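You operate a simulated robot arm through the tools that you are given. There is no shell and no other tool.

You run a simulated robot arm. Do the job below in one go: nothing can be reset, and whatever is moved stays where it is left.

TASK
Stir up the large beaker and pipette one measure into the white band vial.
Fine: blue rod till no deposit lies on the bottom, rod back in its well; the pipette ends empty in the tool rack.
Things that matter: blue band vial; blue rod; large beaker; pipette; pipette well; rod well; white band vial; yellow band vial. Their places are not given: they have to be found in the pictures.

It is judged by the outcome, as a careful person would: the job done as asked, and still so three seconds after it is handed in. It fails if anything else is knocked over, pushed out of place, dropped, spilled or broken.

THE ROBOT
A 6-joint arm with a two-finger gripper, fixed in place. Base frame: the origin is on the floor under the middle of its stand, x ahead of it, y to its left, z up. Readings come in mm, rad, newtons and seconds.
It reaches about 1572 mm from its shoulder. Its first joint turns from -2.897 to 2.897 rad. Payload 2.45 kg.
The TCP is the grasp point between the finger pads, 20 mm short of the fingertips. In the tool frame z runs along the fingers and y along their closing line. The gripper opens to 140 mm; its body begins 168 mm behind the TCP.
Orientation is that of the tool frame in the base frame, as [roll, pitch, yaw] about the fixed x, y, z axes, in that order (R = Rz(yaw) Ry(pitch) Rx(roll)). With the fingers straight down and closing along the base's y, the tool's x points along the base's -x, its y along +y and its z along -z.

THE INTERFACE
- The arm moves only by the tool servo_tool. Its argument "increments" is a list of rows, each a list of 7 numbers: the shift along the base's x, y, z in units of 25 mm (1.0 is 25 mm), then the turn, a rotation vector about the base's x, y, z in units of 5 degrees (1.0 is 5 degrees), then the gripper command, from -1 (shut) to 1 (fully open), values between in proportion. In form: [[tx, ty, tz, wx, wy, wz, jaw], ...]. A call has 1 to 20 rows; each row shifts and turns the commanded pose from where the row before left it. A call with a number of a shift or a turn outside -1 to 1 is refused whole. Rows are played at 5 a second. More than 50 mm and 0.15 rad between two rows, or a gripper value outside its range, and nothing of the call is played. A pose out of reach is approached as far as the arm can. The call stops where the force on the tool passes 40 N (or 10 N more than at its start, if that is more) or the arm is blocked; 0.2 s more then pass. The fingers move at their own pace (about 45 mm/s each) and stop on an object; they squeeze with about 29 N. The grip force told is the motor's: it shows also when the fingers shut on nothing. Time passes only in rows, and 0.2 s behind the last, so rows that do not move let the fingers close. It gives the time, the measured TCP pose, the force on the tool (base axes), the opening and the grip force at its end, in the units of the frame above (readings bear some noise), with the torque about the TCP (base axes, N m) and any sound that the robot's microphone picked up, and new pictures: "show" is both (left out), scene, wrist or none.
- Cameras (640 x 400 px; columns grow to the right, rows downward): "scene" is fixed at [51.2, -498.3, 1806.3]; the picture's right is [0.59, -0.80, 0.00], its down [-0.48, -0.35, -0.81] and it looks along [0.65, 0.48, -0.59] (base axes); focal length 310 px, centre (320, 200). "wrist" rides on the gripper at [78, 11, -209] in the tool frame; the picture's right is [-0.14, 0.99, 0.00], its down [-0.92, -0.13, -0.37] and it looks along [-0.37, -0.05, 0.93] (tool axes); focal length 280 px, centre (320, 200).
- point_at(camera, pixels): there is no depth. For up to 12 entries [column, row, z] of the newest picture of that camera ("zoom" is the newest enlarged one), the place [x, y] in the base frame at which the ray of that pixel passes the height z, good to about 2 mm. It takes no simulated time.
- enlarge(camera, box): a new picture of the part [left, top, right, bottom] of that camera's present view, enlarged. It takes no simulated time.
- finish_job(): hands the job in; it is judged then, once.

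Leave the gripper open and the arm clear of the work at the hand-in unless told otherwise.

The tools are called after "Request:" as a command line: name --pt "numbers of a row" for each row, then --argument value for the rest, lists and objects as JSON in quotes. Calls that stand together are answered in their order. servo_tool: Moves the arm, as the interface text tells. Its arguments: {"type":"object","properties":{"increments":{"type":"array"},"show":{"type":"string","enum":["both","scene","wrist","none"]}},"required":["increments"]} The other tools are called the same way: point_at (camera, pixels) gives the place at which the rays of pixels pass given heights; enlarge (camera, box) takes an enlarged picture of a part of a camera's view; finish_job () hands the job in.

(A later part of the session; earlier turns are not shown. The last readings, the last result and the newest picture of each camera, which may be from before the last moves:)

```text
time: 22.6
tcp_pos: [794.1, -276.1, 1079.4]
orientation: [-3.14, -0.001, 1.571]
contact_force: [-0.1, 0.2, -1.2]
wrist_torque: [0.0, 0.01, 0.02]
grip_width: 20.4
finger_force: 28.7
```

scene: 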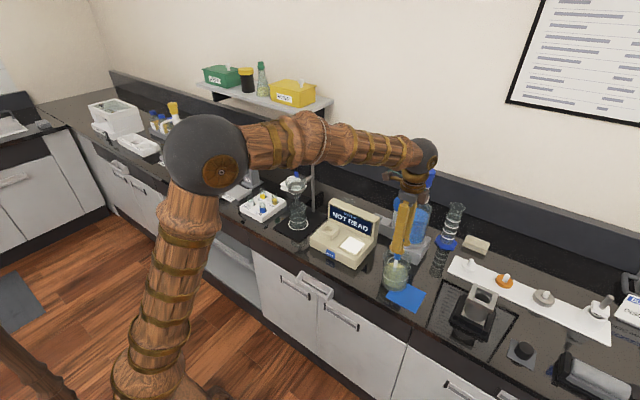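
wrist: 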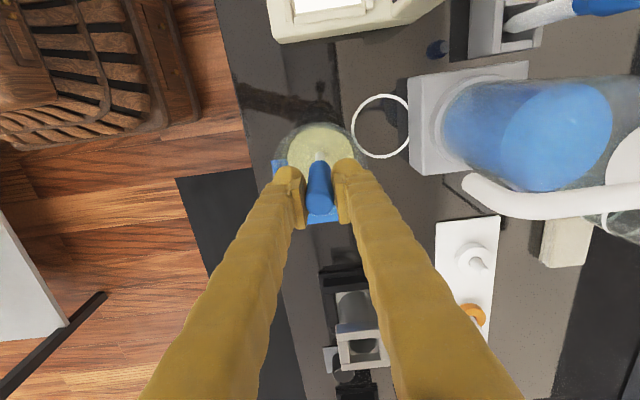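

Still free at z≈1079.5 (foot ~909). I now stir: step 14 mm out in +x, then one circle of radius 14 mm, watching for contact.

Request:
servo_tool --pt "0.28 0 0 0 0 0 -1" --pt "0.28 0 0 0 0 0 -1" --pt "-0.107 0.329 0 0 0 0 -1" --pt "-0.28 0.204 0 0 0 0 -1" --pt "-0.346 0 0 0 0 0 -1" --pt "-0.28 -0.204 0 0 0 0 -1" --pt "-0.107 -0.329 0 0 0 0 -1" --pt "0.107 -0.329 0 0 0 0 -1" --pt "0.28 -0.204 0 0 0 0 -1" --pt "0.346 0 0 0 0 0 -1" --pt "0.28 0.204 0 0 0 0 -1" --pt "0.107 0.329 0 0 0 0 -1" --show "both"

```text
time: 25.2
tcp_pos: [807.6, -275.4, 1080.1]
orientation: [3.141, 0.001, 1.572]
contact_force: [-0.5, 0.7, -0.9]
wrist_torque: [0.01, 0.0, -0.01]
grip_width: 20.4
finger_force: 28.8
```

scene: 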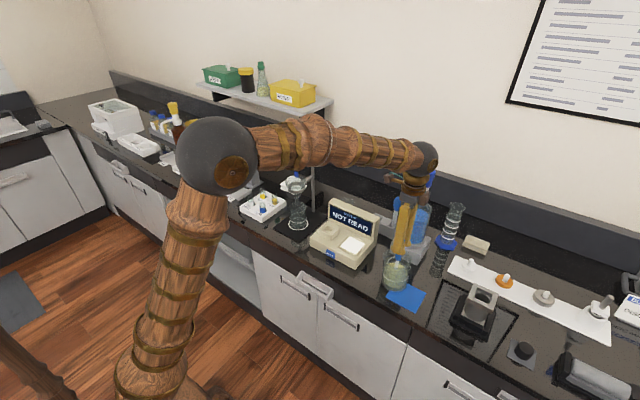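
wrist: 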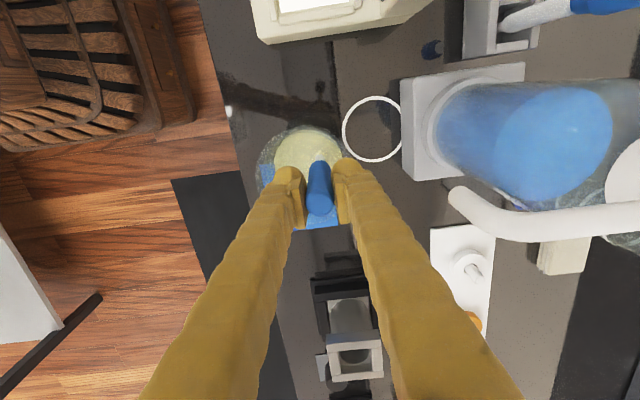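

Request:
enlarge --camera "scene" --box '[370, 235, 430, 305]'

Request:
enlarge --camera "wrist" --box '[250, 105, 370, 225]'

```text
5.71 times, centred on (400, 270) of scene
```

zoom: 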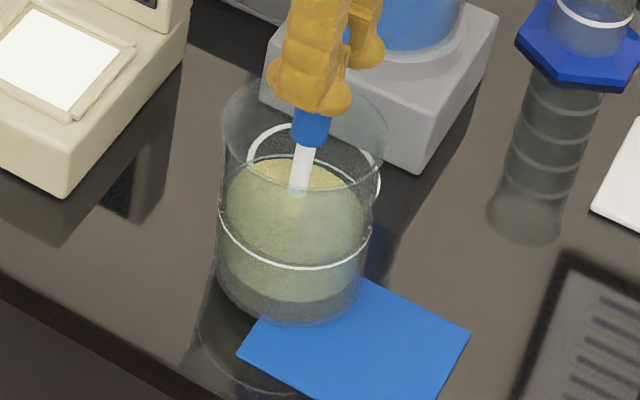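

```text
3.33 times, centred on (310, 165) of wrist
```

zoom: 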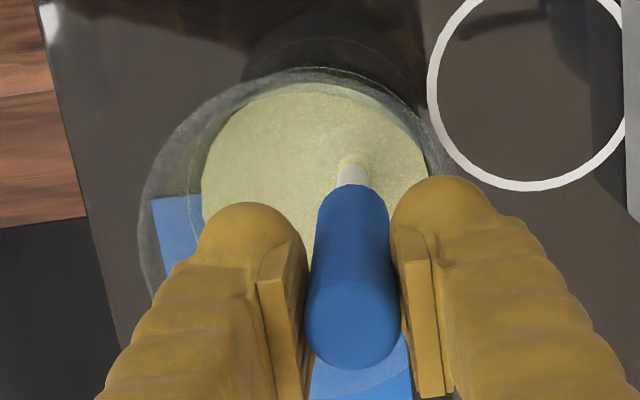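

No contact and the liquid seems to cloud. I lower 1.5 mm more and stir nearly two more circles.

Request:
servo_tool --pt "0 0 -0.06 0 0 0 -1" --pt "-0.107 0.329 0 0 0 0 -1" --pt "-0.28 0.204 0 0 0 0 -1" --pt "-0.346 0 0 0 0 0 -1" --pt "-0.28 -0.204 0 0 0 0 -1" --pt "-0.107 -0.329 0 0 0 0 -1" --pt "0.107 -0.329 0 0 0 0 -1" --pt "0.28 -0.204 0 0 0 0 -1" --pt "0.346 0 0 0 0 0 -1" --pt "0.28 0.204 0 0 0 0 -1" --pt "0.107 0.329 0 0 0 0 -1" --pt "-0.107 0.329 0 0 0 0 -1" --pt "-0.28 0.204 0 0 0 0 -1" --pt "-0.346 0 0 0 0 0 -1" --pt "-0.28 -0.204 0 0 0 0 -1" --pt "-0.107 -0.329 0 0 0 0 -1" --show "both"

```text
time: 28.6
tcp_pos: [779.5, -275.1, 1078.9]
orientation: [-3.14, 0.001, 1.569]
contact_force: [-0.5, -1.0, -0.4]
wrist_torque: [-0.01, -0.02, 0.0]
grip_width: 20.2
finger_force: 28.8
```

scene: 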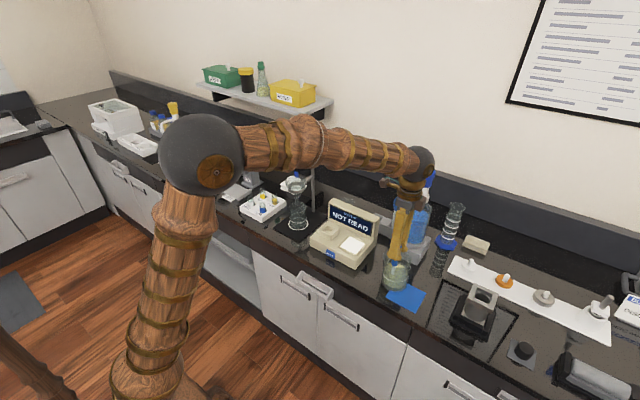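
wrist: 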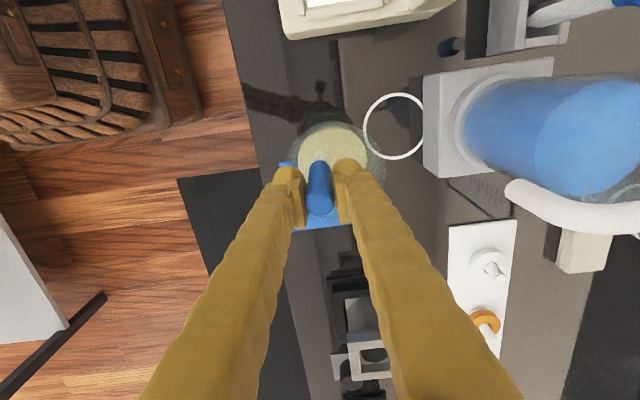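

Request:
enlarge --camera "scene" --box '[370, 235, 430, 305]'

Request:
enlarge --camera "wrist" --box '[270, 105, 390, 225]'

```text
5.71 times, centred on (400, 270) of scene
```

zoom: 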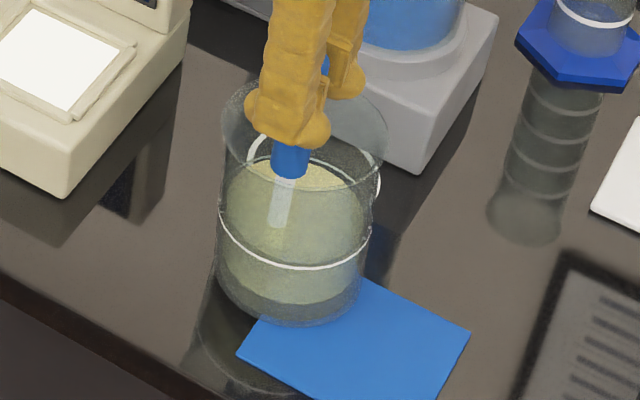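

```text
3.33 times, centred on (330, 165) of wrist
```

zoom: 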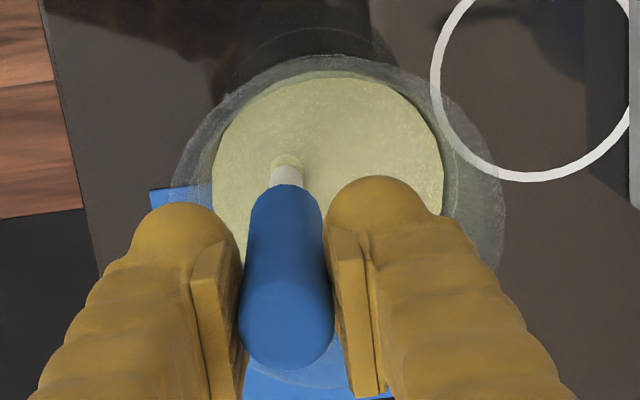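

The lower edge of the cloudy part seems to reach lower. I zoom tightly at the beaker's lower part to track the deposit.

Request:
enlarge --camera "scene" --box '[378, 262, 418, 297]'

```text
11.43 times, centred on (398, 280) of scene
```

zoom: 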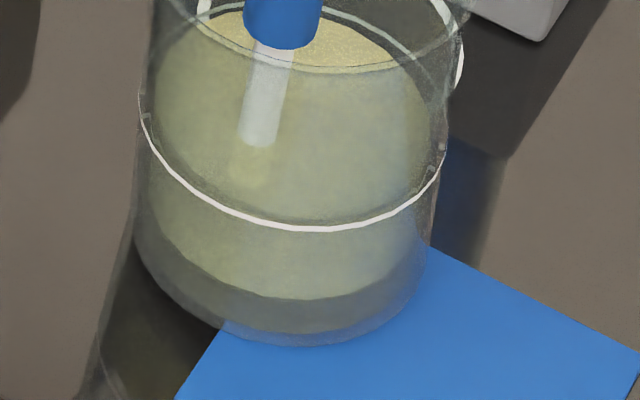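

There is a grey layer below the pale liquid (zoom y≈297–335). I keep stirring and compare its thickness afterwards.

Request:
servo_tool --pt "0.107 -0.329 0 0 0 0 -1" --pt "0.28 -0.204 0 0 0 0 -1" --pt "0.346 0 0 0 0 0 -1" --pt "0.28 0.204 0 0 0 0 -1" --pt "0.107 0.329 0 0 0 0 -1" --pt "-0.107 0.329 0 0 0 0 -1" --pt "-0.28 0.204 0 0 0 0 -1" --pt "-0.346 0 0 0 0 0 -1" --pt "-0.28 -0.204 0 0 0 0 -1" --pt "-0.107 -0.329 0 0 0 0 -1" --pt "0.107 -0.329 0 0 0 0 -1" --pt "0.28 -0.204 0 0 0 0 -1" --pt "0.346 0 0 0 0 0 -1" --pt "0.28 0.204 0 0 0 0 -1" --pt "0.107 0.329 0 0 0 0 -1" --pt "-0.107 0.329 0 0 0 0 -1" --pt "-0.28 0.204 0 0 0 0 -1" --pt "-0.346 0 0 0 0 0 -1" --pt "-0.28 -0.204 0 0 0 0 -1" --pt "-0.107 -0.329 0 0 0 0 -1" --show "wrist"

Request:
enlarge --camera "scene" --box '[378, 262, 418, 297]'

Request:
enlarge --camera "wrist" --box '[270, 105, 390, 225]'

```text
time: 32.8
tcp_pos: [779.3, -277.1, 1077.0]
orientation: [-3.141, -0.001, 1.571]
contact_force: [0.4, -0.2, -0.5]
wrist_torque: [0.02, -0.01, -0.03]
grip_width: 20.2
finger_force: 29.5
```

wrist: 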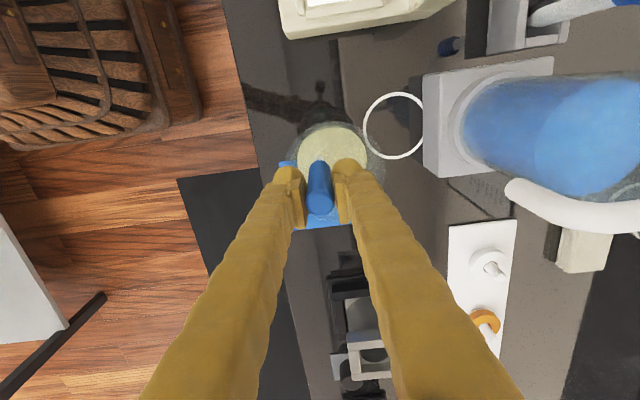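

```text
11.43 times, centred on (398, 280) of scene
```

zoom: 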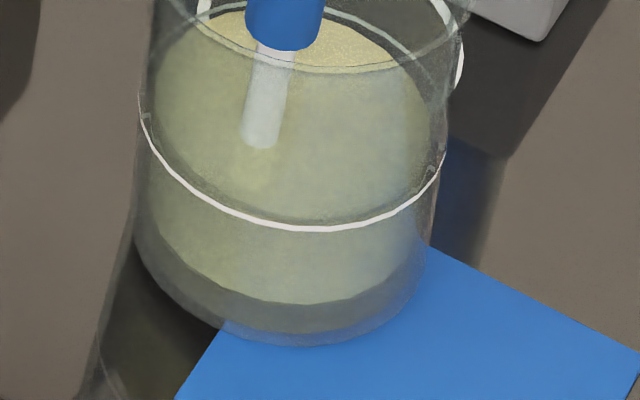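

```text
3.33 times, centred on (330, 165) of wrist
```

zoom: 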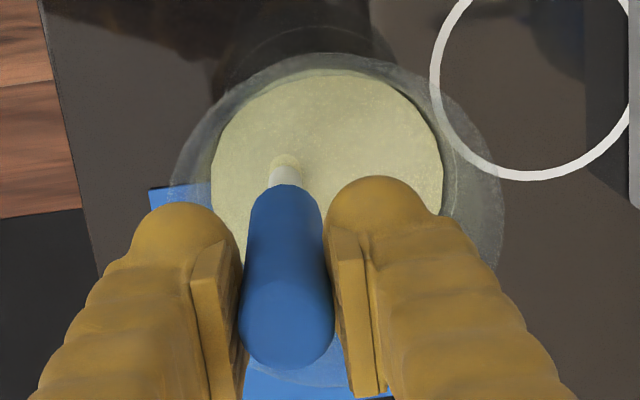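

The grey layer shrinks with stirring (bottom of the pale part moved from 297 to 303). I carry on, a little faster: 2.5 circles in 8-point steps.

Request:
servo_tool --pt "0.164 -0.396 0 0 0 0 -1" --pt "0.396 -0.164 0 0 0 0 -1" --pt "0.396 0.164 0 0 0 0 -1" --pt "0.164 0.396 0 0 0 0 -1" --pt "-0.164 0.396 0 0 0 0 -1" --pt "-0.396 0.164 0 0 0 0 -1" --pt "-0.396 -0.164 0 0 0 0 -1" --pt "-0.164 -0.396 0 0 0 0 -1" --pt "0.164 -0.396 0 0 0 0 -1" --pt "0.396 -0.164 0 0 0 0 -1" --pt "0.396 0.164 0 0 0 0 -1" --pt "0.164 0.396 0 0 0 0 -1" --pt "-0.164 0.396 0 0 0 0 -1" --pt "-0.396 0.164 0 0 0 0 -1" --pt "-0.396 -0.164 0 0 0 0 -1" --pt "-0.164 -0.396 0 0 0 0 -1" --show "scene"

Request:
enlarge --camera "scene" --box '[378, 262, 418, 297]'

```text
time: 36.2
tcp_pos: [779.2, -277.4, 1078.7]
orientation: [-3.141, -0.001, 1.57]
contact_force: [-0.6, -0.2, -0.6]
wrist_torque: [0.0, 0.02, -0.01]
grip_width: 20.1
finger_force: 28.6
```

scene: 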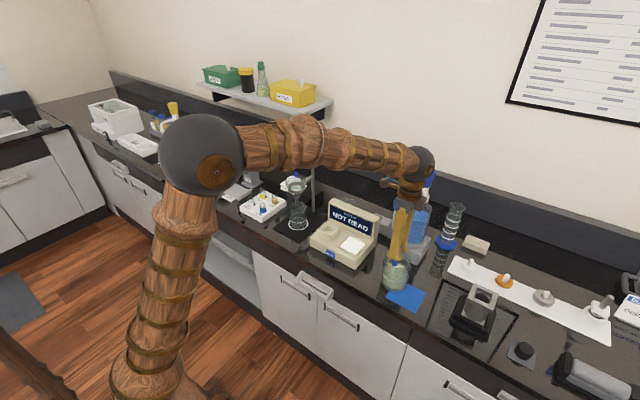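

```text
11.43 times, centred on (398, 280) of scene
```

zoom: 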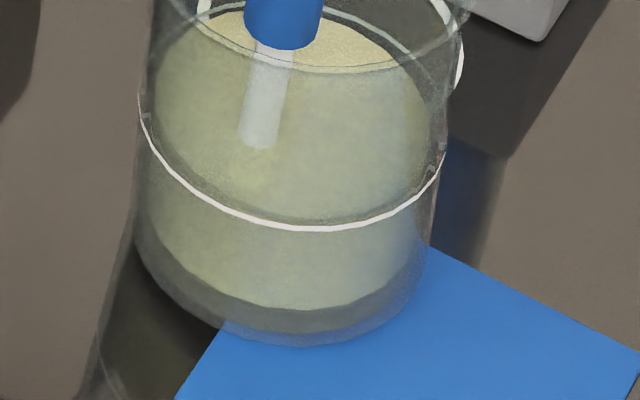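

The layer is thinner again (pale bottom at 309). I continue with a 16 mm radius, three 6-point circles.

Request:
servo_tool --pt "-0.08 0 0 0 0 0 -1" --pt "0.32 -0.554 0 0 0 0 -1" --pt "0.64 0 0 0 0 0 -1" --pt "0.32 0.554 0 0 0 0 -1" --pt "-0.32 0.554 0 0 0 0 -1" --pt "-0.64 0 0 0 0 0 -1" --pt "-0.32 -0.554 0 0 0 0 -1" --pt "0.32 -0.554 0 0 0 0 -1" --pt "0.64 0 0 0 0 0 -1" --pt "0.32 0.554 0 0 0 0 -1" --pt "-0.32 0.554 0 0 0 0 -1" --pt "-0.64 0 0 0 0 0 -1" --pt "-0.32 -0.554 0 0 0 0 -1" --pt "0.32 -0.554 0 0 0 0 -1" --pt "0.64 0 0 0 0 0 -1" --pt "0.32 0.554 0 0 0 0 -1" --pt "-0.32 0.554 0 0 0 0 -1" --pt "-0.64 0 0 0 0 0 -1" --pt "-0.32 -0.554 0 0 0 0 -1" --show "scene"

Request:
enlarge --camera "scene" --box '[378, 262, 418, 297]'

```text
time: 40.2
tcp_pos: [778.5, -277.2, 1078.6]
orientation: [3.141, 0.001, 1.571]
contact_force: [0.6, -0.1, -0.1]
wrist_torque: [-0.02, 0.0, -0.01]
grip_width: 20.0
finger_force: 29.3
```

scene: 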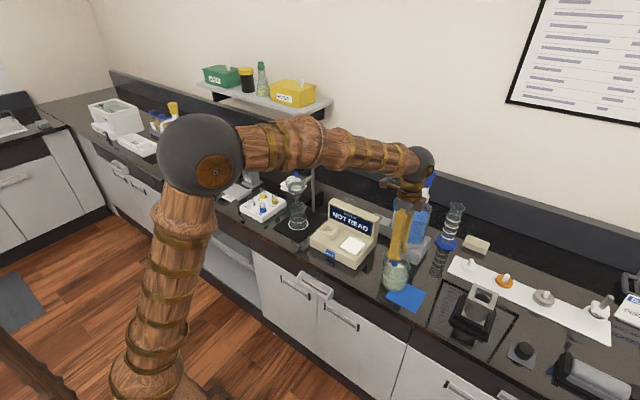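

```text
11.43 times, centred on (398, 280) of scene
```

zoom: 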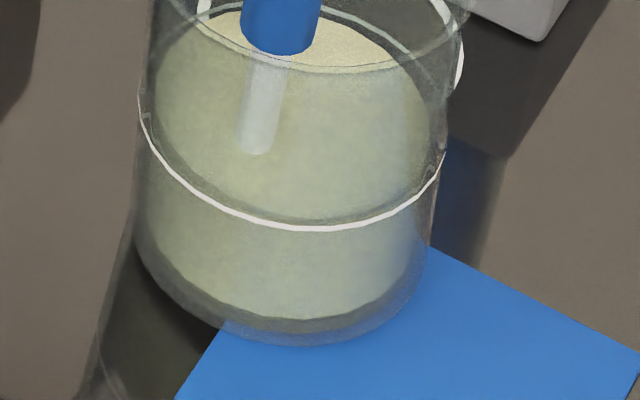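

Thinner still (pale bottom at ~318). Three more circles.

Request:
servo_tool --pt "0.32 -0.554 0 0 0 0 -1" --pt "0.64 0 0 0 0 0 -1" --pt "0.32 0.554 0 0 0 0 -1" --pt "-0.32 0.554 0 0 0 0 -1" --pt "-0.64 0 0 0 0 0 -1" --pt "-0.32 -0.554 0 0 0 0 -1" --pt "0.32 -0.554 0 0 0 0 -1" --pt "0.64 0 0 0 0 0 -1" --pt "0.32 0.554 0 0 0 0 -1" --pt "-0.32 0.554 0 0 0 0 -1" --pt "-0.64 0 0 0 0 0 -1" --pt "-0.32 -0.554 0 0 0 0 -1" --pt "0.32 -0.554 0 0 0 0 -1" --pt "0.64 0 0 0 0 0 -1" --pt "0.32 0.554 0 0 0 0 -1" --pt "-0.32 0.554 0 0 0 0 -1" --pt "-0.64 0 0 0 0 0 -1" --pt "-0.32 -0.554 0 0 0 0 -1" --show "scene"

Request:
enlarge --camera "scene" --box '[378, 262, 418, 297]'

```text
time: 44.0
tcp_pos: [777.9, -276.2, 1077.7]
orientation: [3.141, -0.001, 1.569]
contact_force: [0.3, 1.6, -1.5]
wrist_torque: [0.0, 0.0, 0.0]
grip_width: 20.4
finger_force: 28.7
```

scene: 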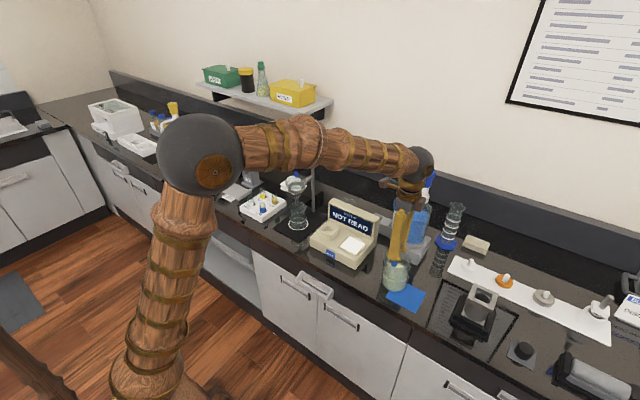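

```text
11.43 times, centred on (398, 280) of scene
```

zoom: 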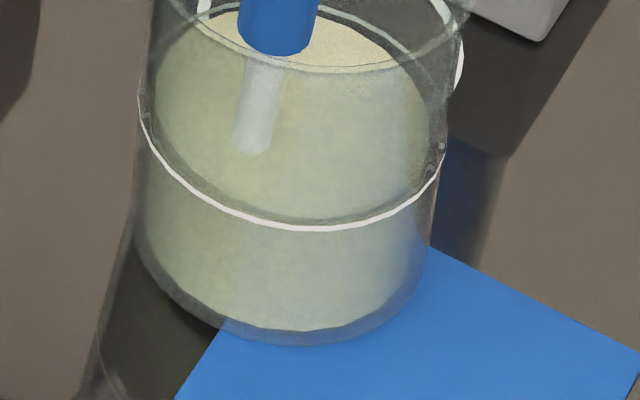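

The grey layer is almost gone (pale bottom ~330). Three more circles to make sure it saturates.

Request:
servo_tool --pt "0.32 -0.554 0 0 0 0 -1" --pt "0.64 0 0 0 0 0 -1" --pt "0.32 0.554 0 0 0 0 -1" --pt "-0.32 0.554 0 0 0 0 -1" --pt "-0.64 0 0 0 0 0 -1" --pt "-0.32 -0.554 0 0 0 0 -1" --pt "0.32 -0.554 0 0 0 0 -1" --pt "0.64 0 0 0 0 0 -1" --pt "0.32 0.554 0 0 0 0 -1" --pt "-0.32 0.554 0 0 0 0 -1" --pt "-0.64 0 0 0 0 0 -1" --pt "-0.32 -0.554 0 0 0 0 -1" --pt "0.32 -0.554 0 0 0 0 -1" --pt "0.64 0 0 0 0 0 -1" --pt "0.32 0.554 0 0 0 0 -1" --pt "-0.32 0.554 0 0 0 0 -1" --pt "-0.64 0 0 0 0 0 -1" --pt "-0.32 -0.554 0 0 0 0 -1" --show "scene"

Request:
enlarge --camera "scene" --box '[378, 262, 418, 297]'

```text
time: 47.8
tcp_pos: [777.4, -277.1, 1077.0]
orientation: [-3.14, -0.001, 1.57]
contact_force: [-0.1, 1.7, -0.1]
wrist_torque: [0.02, 0.04, 0.02]
grip_width: 20.4
finger_force: 29.0
```

scene: 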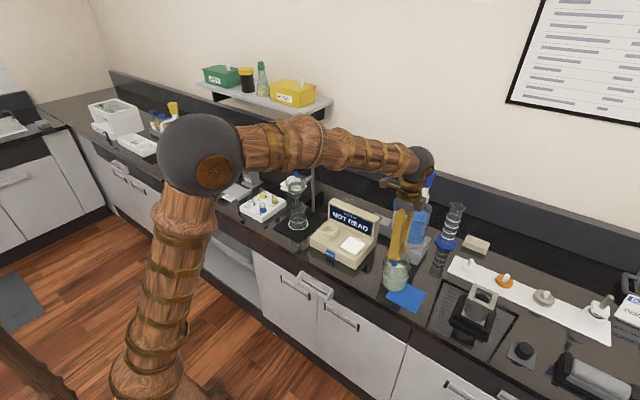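

```text
11.43 times, centred on (398, 280) of scene
```

zoom: 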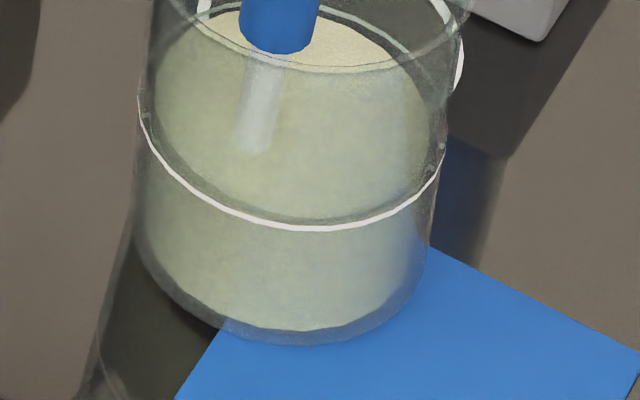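

Nothing changes any more: no deposit is left. I centre the rod, lift it just above the liquid, pause to let it drip, then raise to transit height.

Request:
servo_tool --pt "0.32 0 0 0 0 0 -1" --pt "0.32 0 0 0 0 0 -1" --pt "0 0 0.6 0 0 0 -1" --pt "0 0 0.8 0 0 0 -1" --pt "0 0 0.8 0 0 0 -1" --pt "0 0 0.6 0 0 0 -1" --pt "0 0 0 0 0 0 -1" --pt "0 0 0 0 0 0 -1" --pt "0 0 0 0 0 0 -1" --pt "0 0 0 0 0 0 -1" --pt "0 0 0.8 0 0 0 -1" --pt "0 0 0.8 0 0 0 -1" --pt "0 0 0.8 0 0 0 -1" --pt "0 0 0.8 0 0 0 -1" --pt "0 0 0.88 0 0 0 -1" --pt "0 0 0 0 0 0 -1" --show "scene"

Request:
enlarge --camera "scene" --box '[370, 200, 440, 310]'

```text
time: 51.2
tcp_pos: [794.4, -277.7, 1249.9]
orientation: [-3.141, 0.0, 1.57]
contact_force: [-0.4, 0.3, -1.1]
wrist_torque: [0.0, 0.02, 0.02]
grip_width: 20.2
finger_force: 29.4
```

scene: 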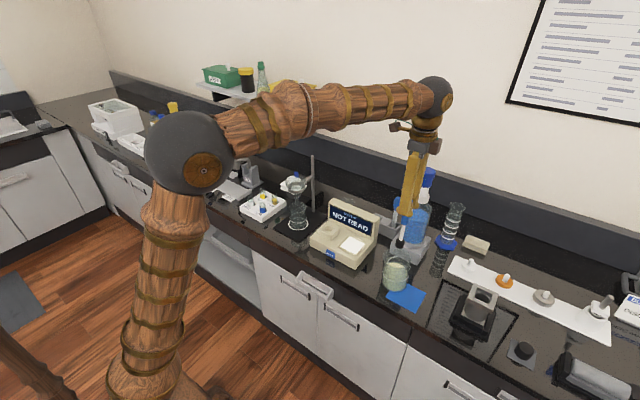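

```text
3.64 times, centred on (405, 255) of scene
```

zoom: 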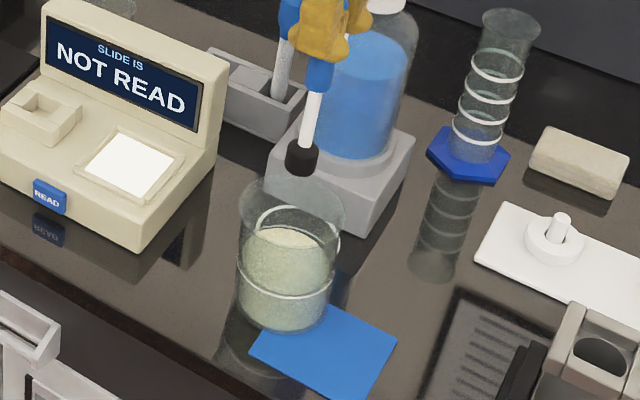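

The beaker stands unmoved, its liquid evenly cloudy. Now I carry the rod back above its well by the reverse route.

Request:
servo_tool --pt "0.217 0.5 0 0 0 0 -1" --pt "0.217 0.75 0 0 0 0 -1" --pt "0.217 0.85 0 0 0 0 -1" --pt "0.217 0.85 0 0 0 0 -1" --pt "0.217 0.85 0 0 0 0 -1" --pt "0.217 0.85 0 0 0 0 -1" --pt "0.217 0.85 0 0 0 0 -1" --pt "0.217 0.85 0 0 0 0 -1" --pt "0.217 0.75 0 0 0 0 -1" --pt "0.217 0.4 0 0 0 0 -1" --pt "0.6 0 0 0 0 0 -1" --pt "0.9 0 0 0 0 0 -1" --pt "0.95 0 0 0 0 0 -1" --pt "0.95 0 0 0 0 0 -1" --pt "0.95 0 0 0 0 0 -1" --pt "0.95 0 0 0 0 0 -1" --pt "0.8 0 0 0 0 0 -1" --pt "0.6 0 0 0 0 0 -1" --pt "0.3 0 0 0 0 0 -1" --pt "0 0 0 0 0 0 -1" --show "both"

Request:
enlarge --camera "wrist" --box '[270, 100, 370, 240]'

Request:
enlarge --camera "scene" --box '[360, 160, 420, 235]'

```text
time: 55.4
tcp_pos: [1023.9, -88.7, 1248.7]
orientation: [-3.142, 0.0, 1.571]
contact_force: [0.7, 0.1, -1.0]
wrist_torque: [0.02, 0.03, -0.01]
grip_width: 20.4
finger_force: 28.9
```

scene: 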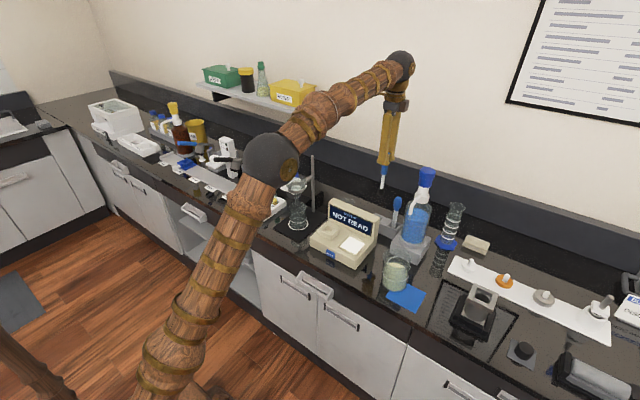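
wrist: 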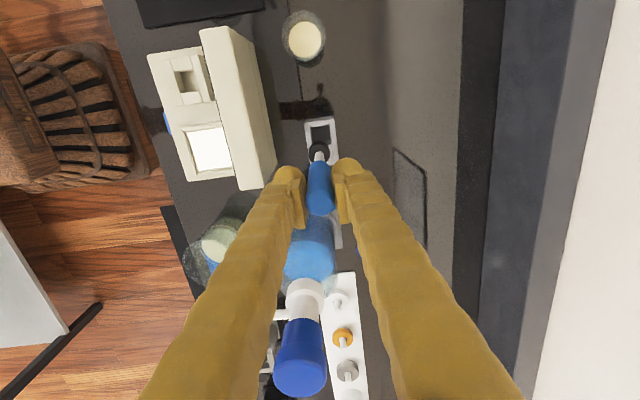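

```text
2.86 times, centred on (320, 170) of wrist
```

zoom: 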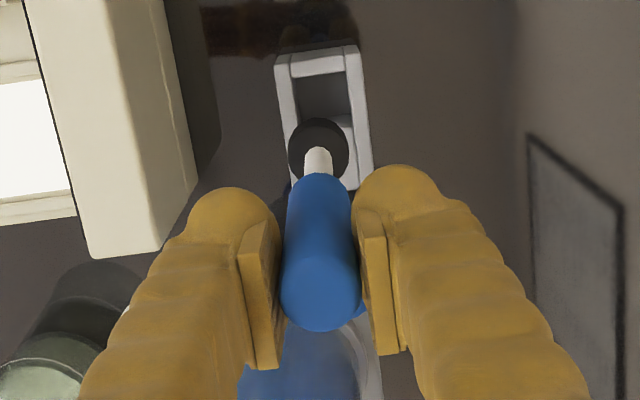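

```text
5.33 times, centred on (390, 198) of scene
```

zoom: 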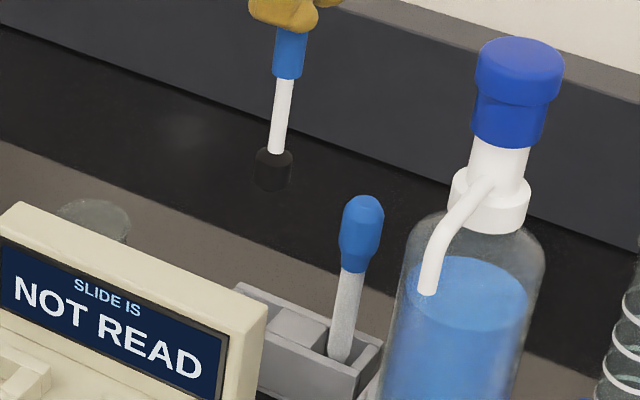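

The rod hangs over its well almost exactly as when I lifted it. I nudge ~1 mm in x and y and lower to where the foot is just above the rack (z≈1140).

Request:
servo_tool --pt "0.04 0.04 -0.4 0 0 0 -1" --pt "0 0 -0.8 0 0 0 -1" --pt "0 0 -0.8 0 0 0 -1" --pt "0 0 -0.8 0 0 0 -1" --pt "0 0 -0.8 0 0 0 -1" --pt "0 0 -0.8 0 0 0 -1" --pt "0 0 0 0 0 0 -1" --show "both"

Request:
enlarge --camera "wrist" --box '[270, 100, 370, 240]'

Request:
enlarge --camera "scene" --box '[360, 175, 420, 240]'

```text
time: 57.0
tcp_pos: [1025.1, -88.6, 1138.7]
orientation: [-3.14, 0.0, 1.571]
contact_force: [-0.2, 0.3, -0.3]
wrist_torque: [0.02, 0.01, -0.01]
grip_width: 20.5
finger_force: 29.1
```

scene: 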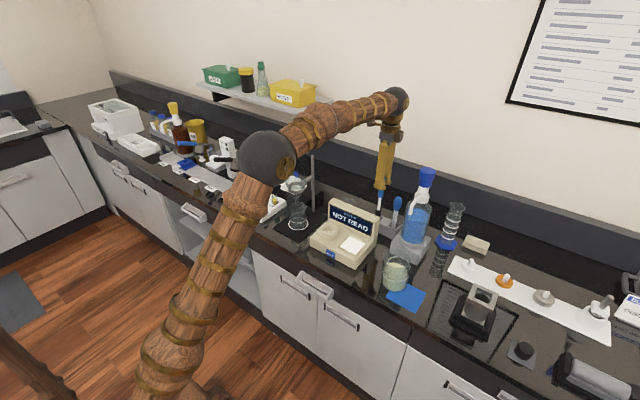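
wrist: 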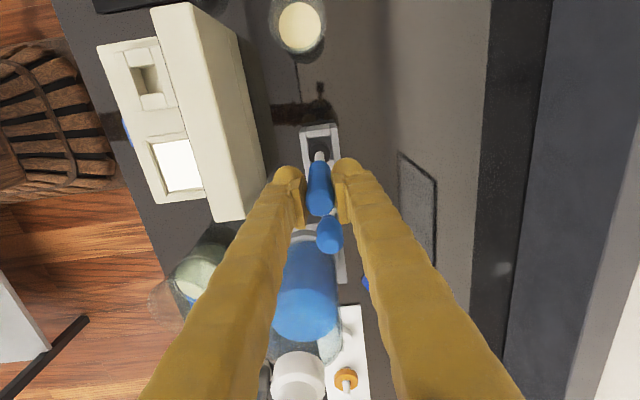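

```text
2.86 times, centred on (320, 170) of wrist
```

zoom: 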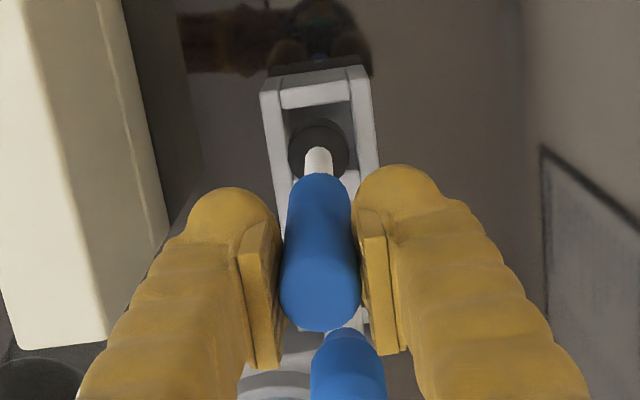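

```text
6.15 times, centred on (390, 208) of scene
```

zoom: 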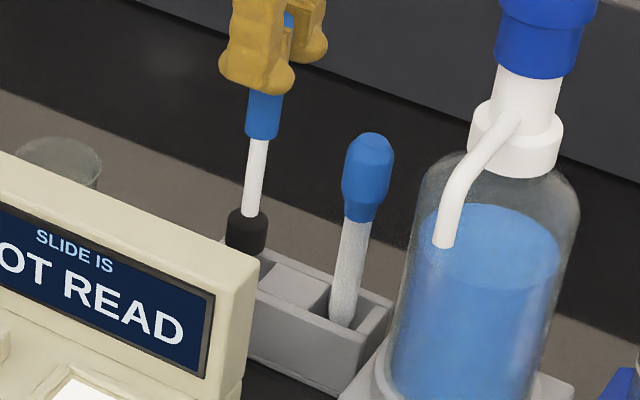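

The foot is just at the well's mouth. I zoom closely to check the side clearances.

Request:
enlarge --camera "wrist" --box '[295, 115, 345, 170]'

```text
7.27 times, centred on (320, 142) of wrist
```

zoom: 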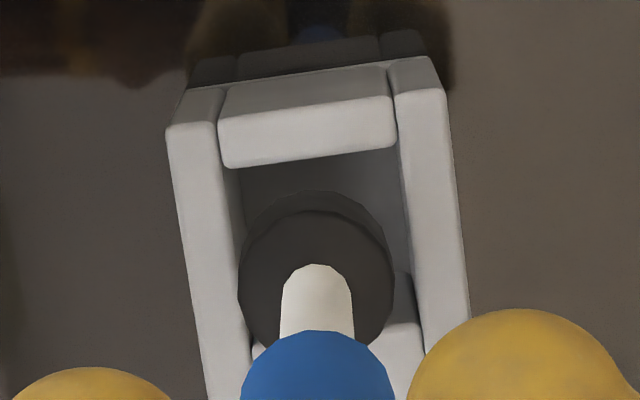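

The foot sits slightly left of the well's middle (316 against 325 px in the zoom, about 1.7 mm). I shift +1.6 mm in x and lower slowly.

Request:
servo_tool --pt "0.065 0 0 0 0 0 -1" --pt "0 0 -0.4 0 0 0 -1" --pt "0 0 -0.4 0 0 0 -1" --pt "0 0 -0.4 0 0 0 -1" --pt "0 0 -0.4 0 0 0 -1" --pt "0 0 0 0 0 0 -1" --show "both"

Request:
enlarge --camera "wrist" --box '[295, 115, 345, 170]'

Request:
enlarge --camera "scene" --box '[360, 175, 420, 240]'

```text
time: 58.4
tcp_pos: [1026.4, -88.2, 1099.7]
orientation: [-3.14, 0.0, 1.572]
contact_force: [0.1, -0.1, -0.8]
wrist_torque: [0.0, 0.01, 0.03]
grip_width: 20.5
finger_force: 29.3
```

scene: 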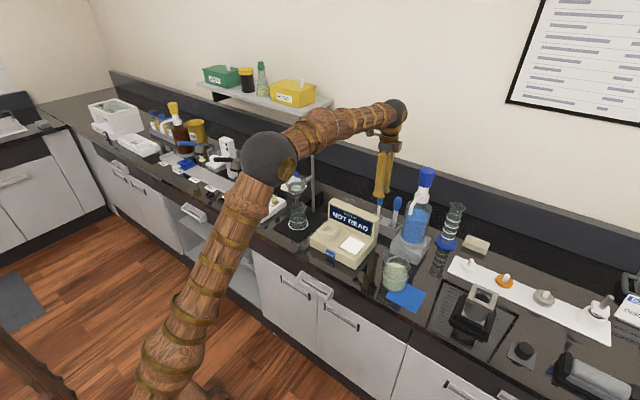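
wrist: 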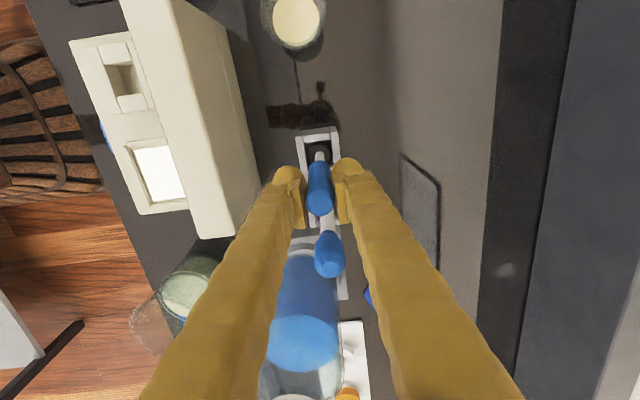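

```text
7.27 times, centred on (320, 142) of wrist
```

zoom: 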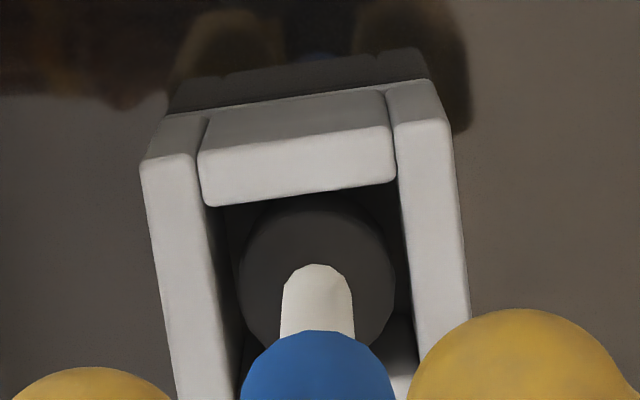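

```text
6.15 times, centred on (390, 208) of scene
```

zoom: 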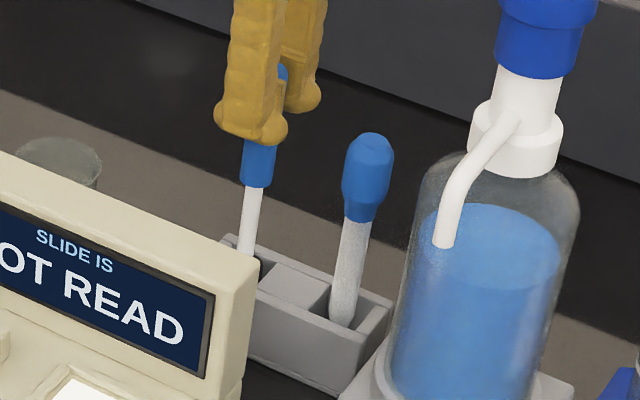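

The foot is inside the well with no contact force. I lower the remaining ~24 mm gently.

Request:
servo_tool --pt "0 0 -0.3 0 0 0 -1" --pt "0 0 -0.3 0 0 0 -1" --pt "0 0 -0.2 0 0 0 -1" --pt "0 0 -0.1 0 0 0 -1" --pt "0 0 -0.06 0 0 0 -1" --pt "0 0 0 0 0 0 -1" --show "none"

```text
time: 59.8
tcp_pos: [1025.5, -87.8, 1075.8]
orientation: [-3.14, 0.001, 1.569]
contact_force: [-0.5, -0.6, -0.1]
wrist_torque: [0.0, -0.01, -0.03]
grip_width: 20.0
finger_force: 29.0
```

Force is near zero, so the rod is practically on its floor. I open the jaw to ~84 mm and wait.

Request:
servo_tool --pt "0 0 0 0 0 0 -0.6" --pt "0 0 0 0 0 0 -0.4" --pt "0 0 0 0 0 0 -0.1" --pt "0 0 0 0 0 0 0.2" --pt "0 0 0 0 0 0 0.2" --pt "0 0 0 0 0 0 0.2" --show "both"

Request:
enlarge --camera "wrist" --box '[270, 100, 370, 290]'

Request:
enlarge --camera "scene" --box '[360, 175, 420, 240]'

```text
time: 61.2
tcp_pos: [1025.9, -87.8, 1075.7]
orientation: [3.142, -0.001, 1.57]
contact_force: [-0.7, -0.3, -0.3]
wrist_torque: [-0.04, 0.0, -0.04]
grip_width: 84.1
finger_force: 0.0
```

scene: 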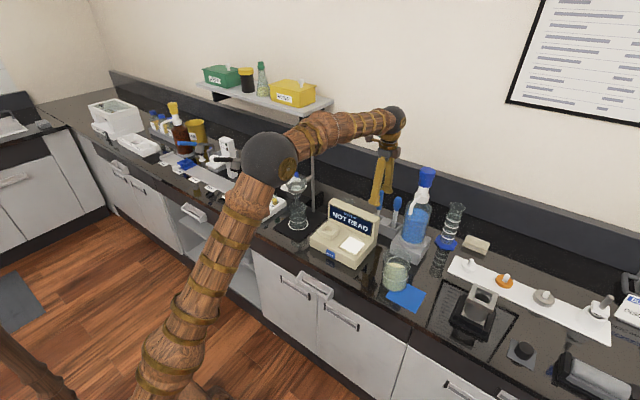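
wrist: 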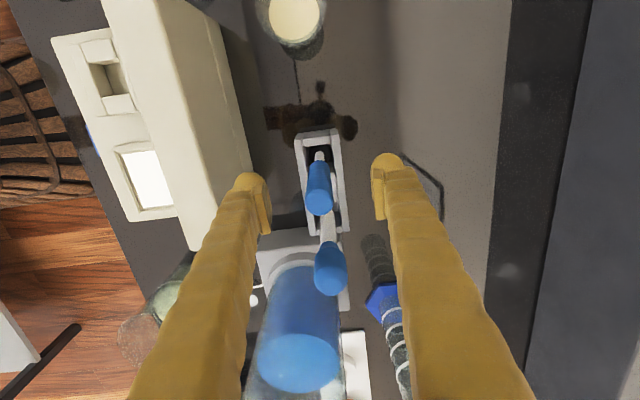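

```text
2.11 times, centred on (320, 195) of wrist
```

zoom: 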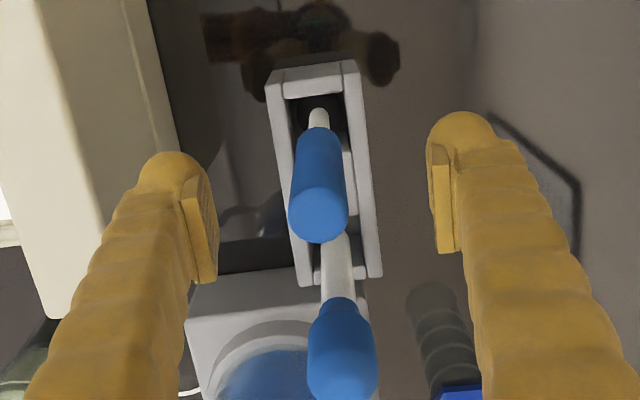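

```text
6.15 times, centred on (390, 208) of scene
```

zoom: 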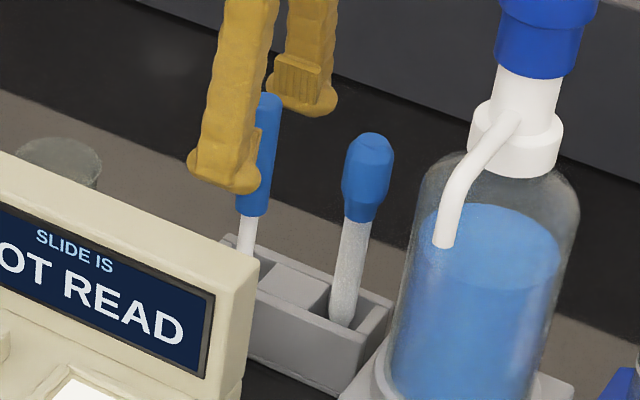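

The rod stands in its well again. I rise 100 mm, shift 72 mm in -y over the pipette, and look.

Request:
servo_tool --pt "0 0 1 0 0 0 0.2" --pt "0 0 1 0 0 0 0.2" --pt "0 0 1 0 0 0 0.2" --pt "0 0 1 0 0 0 0.2" --pt "0 -0.9 0 0 0 0 0.2" --pt "0 -1 0 0 0 0 0.2" --pt "0 -1 0 0 0 0 0.2" --pt "0 0 0 0 0 0 0.2" --show "both"

Request:
enlarge --camera "wrist" --box '[270, 90, 370, 250]'

Request:
enlarge --camera "scene" --box '[360, 70, 450, 250]'

```text
time: 63.0
tcp_pos: [1026.2, -159.6, 1175.7]
orientation: [-3.141, -0.002, 1.571]
contact_force: [-0.1, 0.1, -0.8]
wrist_torque: [0.0, 0.0, 0.03]
grip_width: 84.2
finger_force: 0.2
```

scene: 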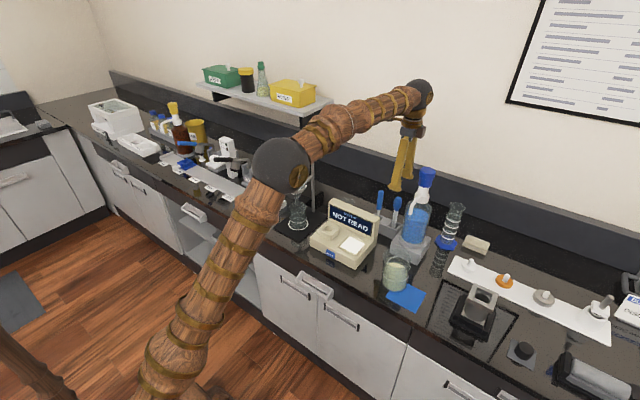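
wrist: 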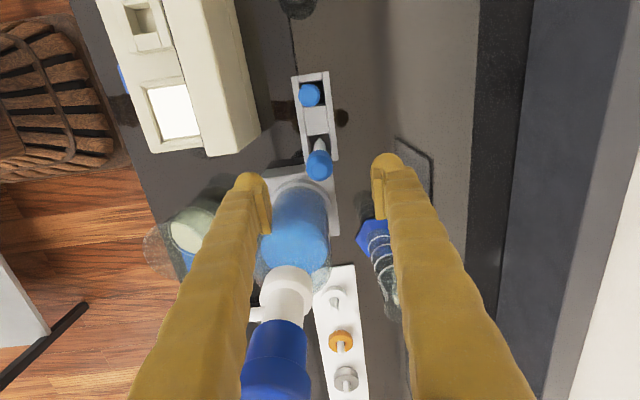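

```text
2.50 times, centred on (320, 170) of wrist
```

zoom: 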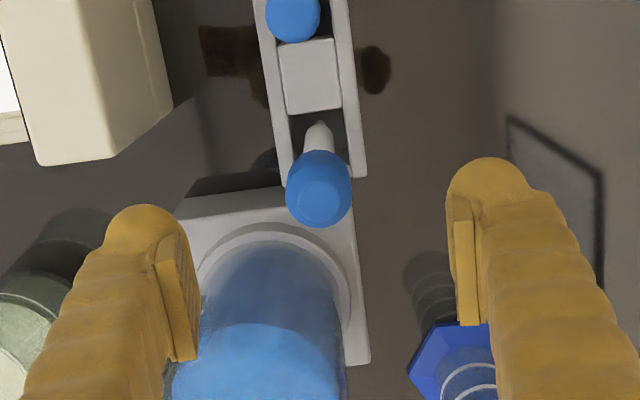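

```text
2.22 times, centred on (405, 160) of scene
```

zoom: 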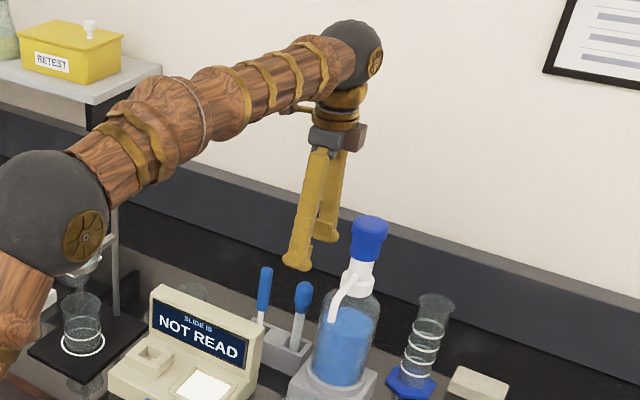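

I refine the pipette position (bulb top at wrist (319.6,171)).

Request:
point_at --camera "wrist" --pixels '[[319.6, 171, 1093], [319.6, 171, 1085], [319, 139, 990], [309, 96, 1095]]'

```text
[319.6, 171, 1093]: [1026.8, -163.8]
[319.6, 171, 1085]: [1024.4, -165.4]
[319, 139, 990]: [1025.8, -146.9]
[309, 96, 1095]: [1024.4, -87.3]
```

Pipette axis ≈ (1026,-162). I shift 2 mm and descend to z≈1074 with the jaw at 84 mm.

Request:
servo_tool --pt "0 -0.08 -1 0 0 0 0.2" --pt "0 0 -1 0 0 0 0.2" --pt "0 0 -1 0 0 0 0.2" --pt "0 0 -0.7 0 0 0 0.2" --pt "0 0 -0.38 0 0 0 0.2" --pt "0 0 0 0 0 0 0.0" --show "wrist"

Request:
enlarge --camera "wrist" --box '[270, 110, 370, 250]'

Request:
enlarge --camera "scene" --box '[370, 120, 440, 240]'

```text
time: 64.4
tcp_pos: [1025.5, -162.0, 1074.3]
orientation: [-3.141, 0.001, 1.57]
contact_force: [-0.7, -0.2, -0.2]
wrist_torque: [-0.01, 0.03, -0.02]
grip_width: 70.0
finger_force: 0.0
```

wrist: 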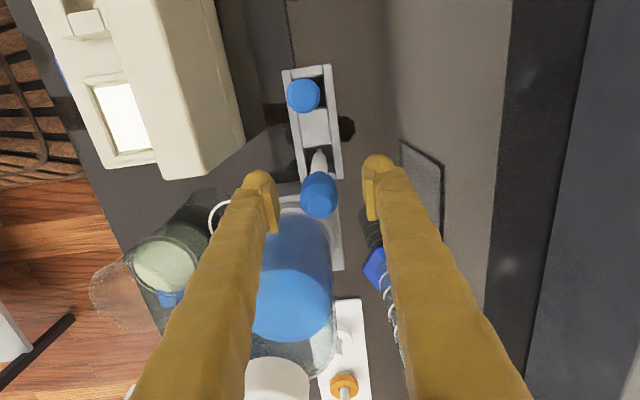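

```text
2.86 times, centred on (320, 180) of wrist
```

zoom: 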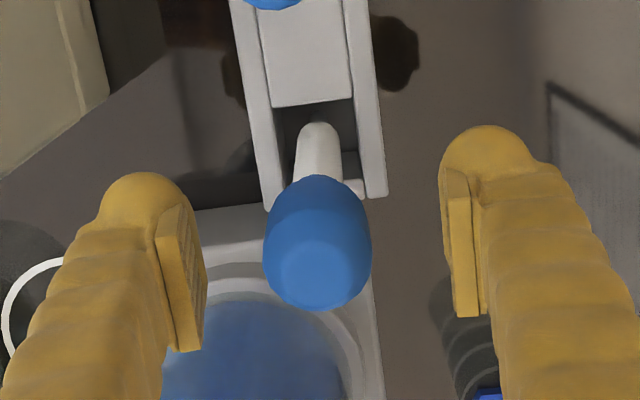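

```text
3.33 times, centred on (405, 180) of scene
```

zoom: 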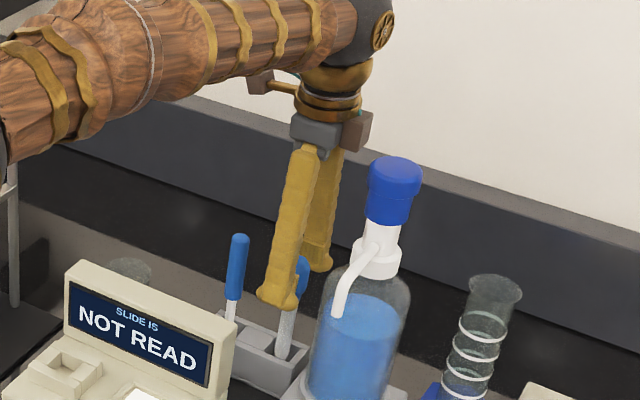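

The bulb is centred between the pads. I close stepwise to learn at which width it is touched: first to ~32 mm.

Request:
servo_tool --pt "0 0 0 0 0 0 -0.3" --pt "0 0 0 0 0 0 -0.54" --pt "0 0 0 0 0 0 -0.54" --show "none"

Request:
servo_tool --pt "0 0 0 0 0 0 -0.6" --pt "0 0 0 0 0 0 -0.6" --show "none"

Request:
servo_tool --pt "0 0 0 0 0 0 -0.63" --pt "0 0 0 0 0 0 -0.63" --show "none"

```text
time: 65.2
tcp_pos: [1025.6, -161.5, 1074.8]
orientation: [3.14, 0.001, 1.57]
contact_force: [-0.2, -1.0, 0.0]
wrist_torque: [0.0, 0.01, -0.01]
grip_width: 32.2
finger_force: 0.2
```

```text
time: 65.8
tcp_pos: [1025.0, -162.4, 1074.8]
orientation: [-3.141, 0.0, 1.571]
contact_force: [-0.2, -0.2, 0.1]
wrist_torque: [-0.02, 0.0, 0.0]
grip_width: 29.2
finger_force: 6.8
```

```text
time: 66.4
tcp_pos: [1025.2, -162.8, 1074.2]
orientation: [3.141, 0.0, 1.571]
contact_force: [0.2, 0.2, -0.5]
wrist_torque: [-0.03, 0.0, 0.05]
grip_width: 27.3
finger_force: 28.8
```

The bulb yields: touched near 29–30 mm (6.8 N at 29.2, 28.8 N at 27.3). I step deeper to see how far it squeezes (still in the rack, in air).

Request:
servo_tool --pt "0 0 0 0 0 0 -0.7" --pt "0 0 0 0 0 0 -0.7" --show "none"

Request:
servo_tool --pt "0 0 0 0 0 0 -1" --pt "0 0 0 0 0 0 -1" --pt "0 0 0 0 0 0 -1" --show "scene"

Request:
enlarge --camera "scene" --box '[370, 170, 430, 240]'

```text
time: 67.0
tcp_pos: [1026.2, -162.3, 1074.1]
orientation: [-3.141, -0.001, 1.571]
contact_force: [0.1, -0.4, -0.3]
wrist_torque: [-0.02, 0.02, 0.0]
grip_width: 27.3
finger_force: 28.5
```

```text
time: 67.8
tcp_pos: [1026.1, -163.1, 1074.2]
orientation: [3.141, 0.001, 1.57]
contact_force: [-0.4, -0.2, -1.0]
wrist_torque: [0.0, -0.01, 0.01]
grip_width: 27.2
finger_force: 29.2
```

scene: 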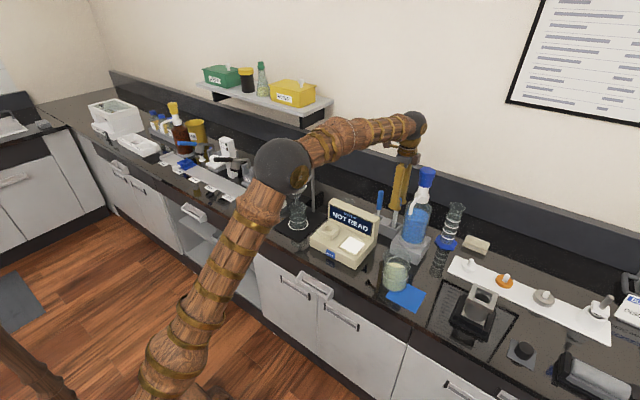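

```text
5.71 times, centred on (400, 205) of scene
```

zoom: 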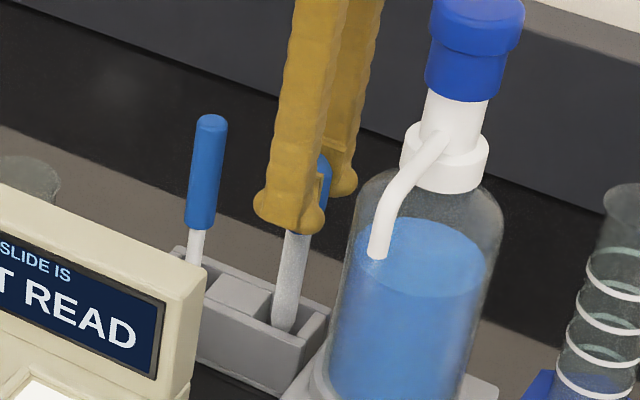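

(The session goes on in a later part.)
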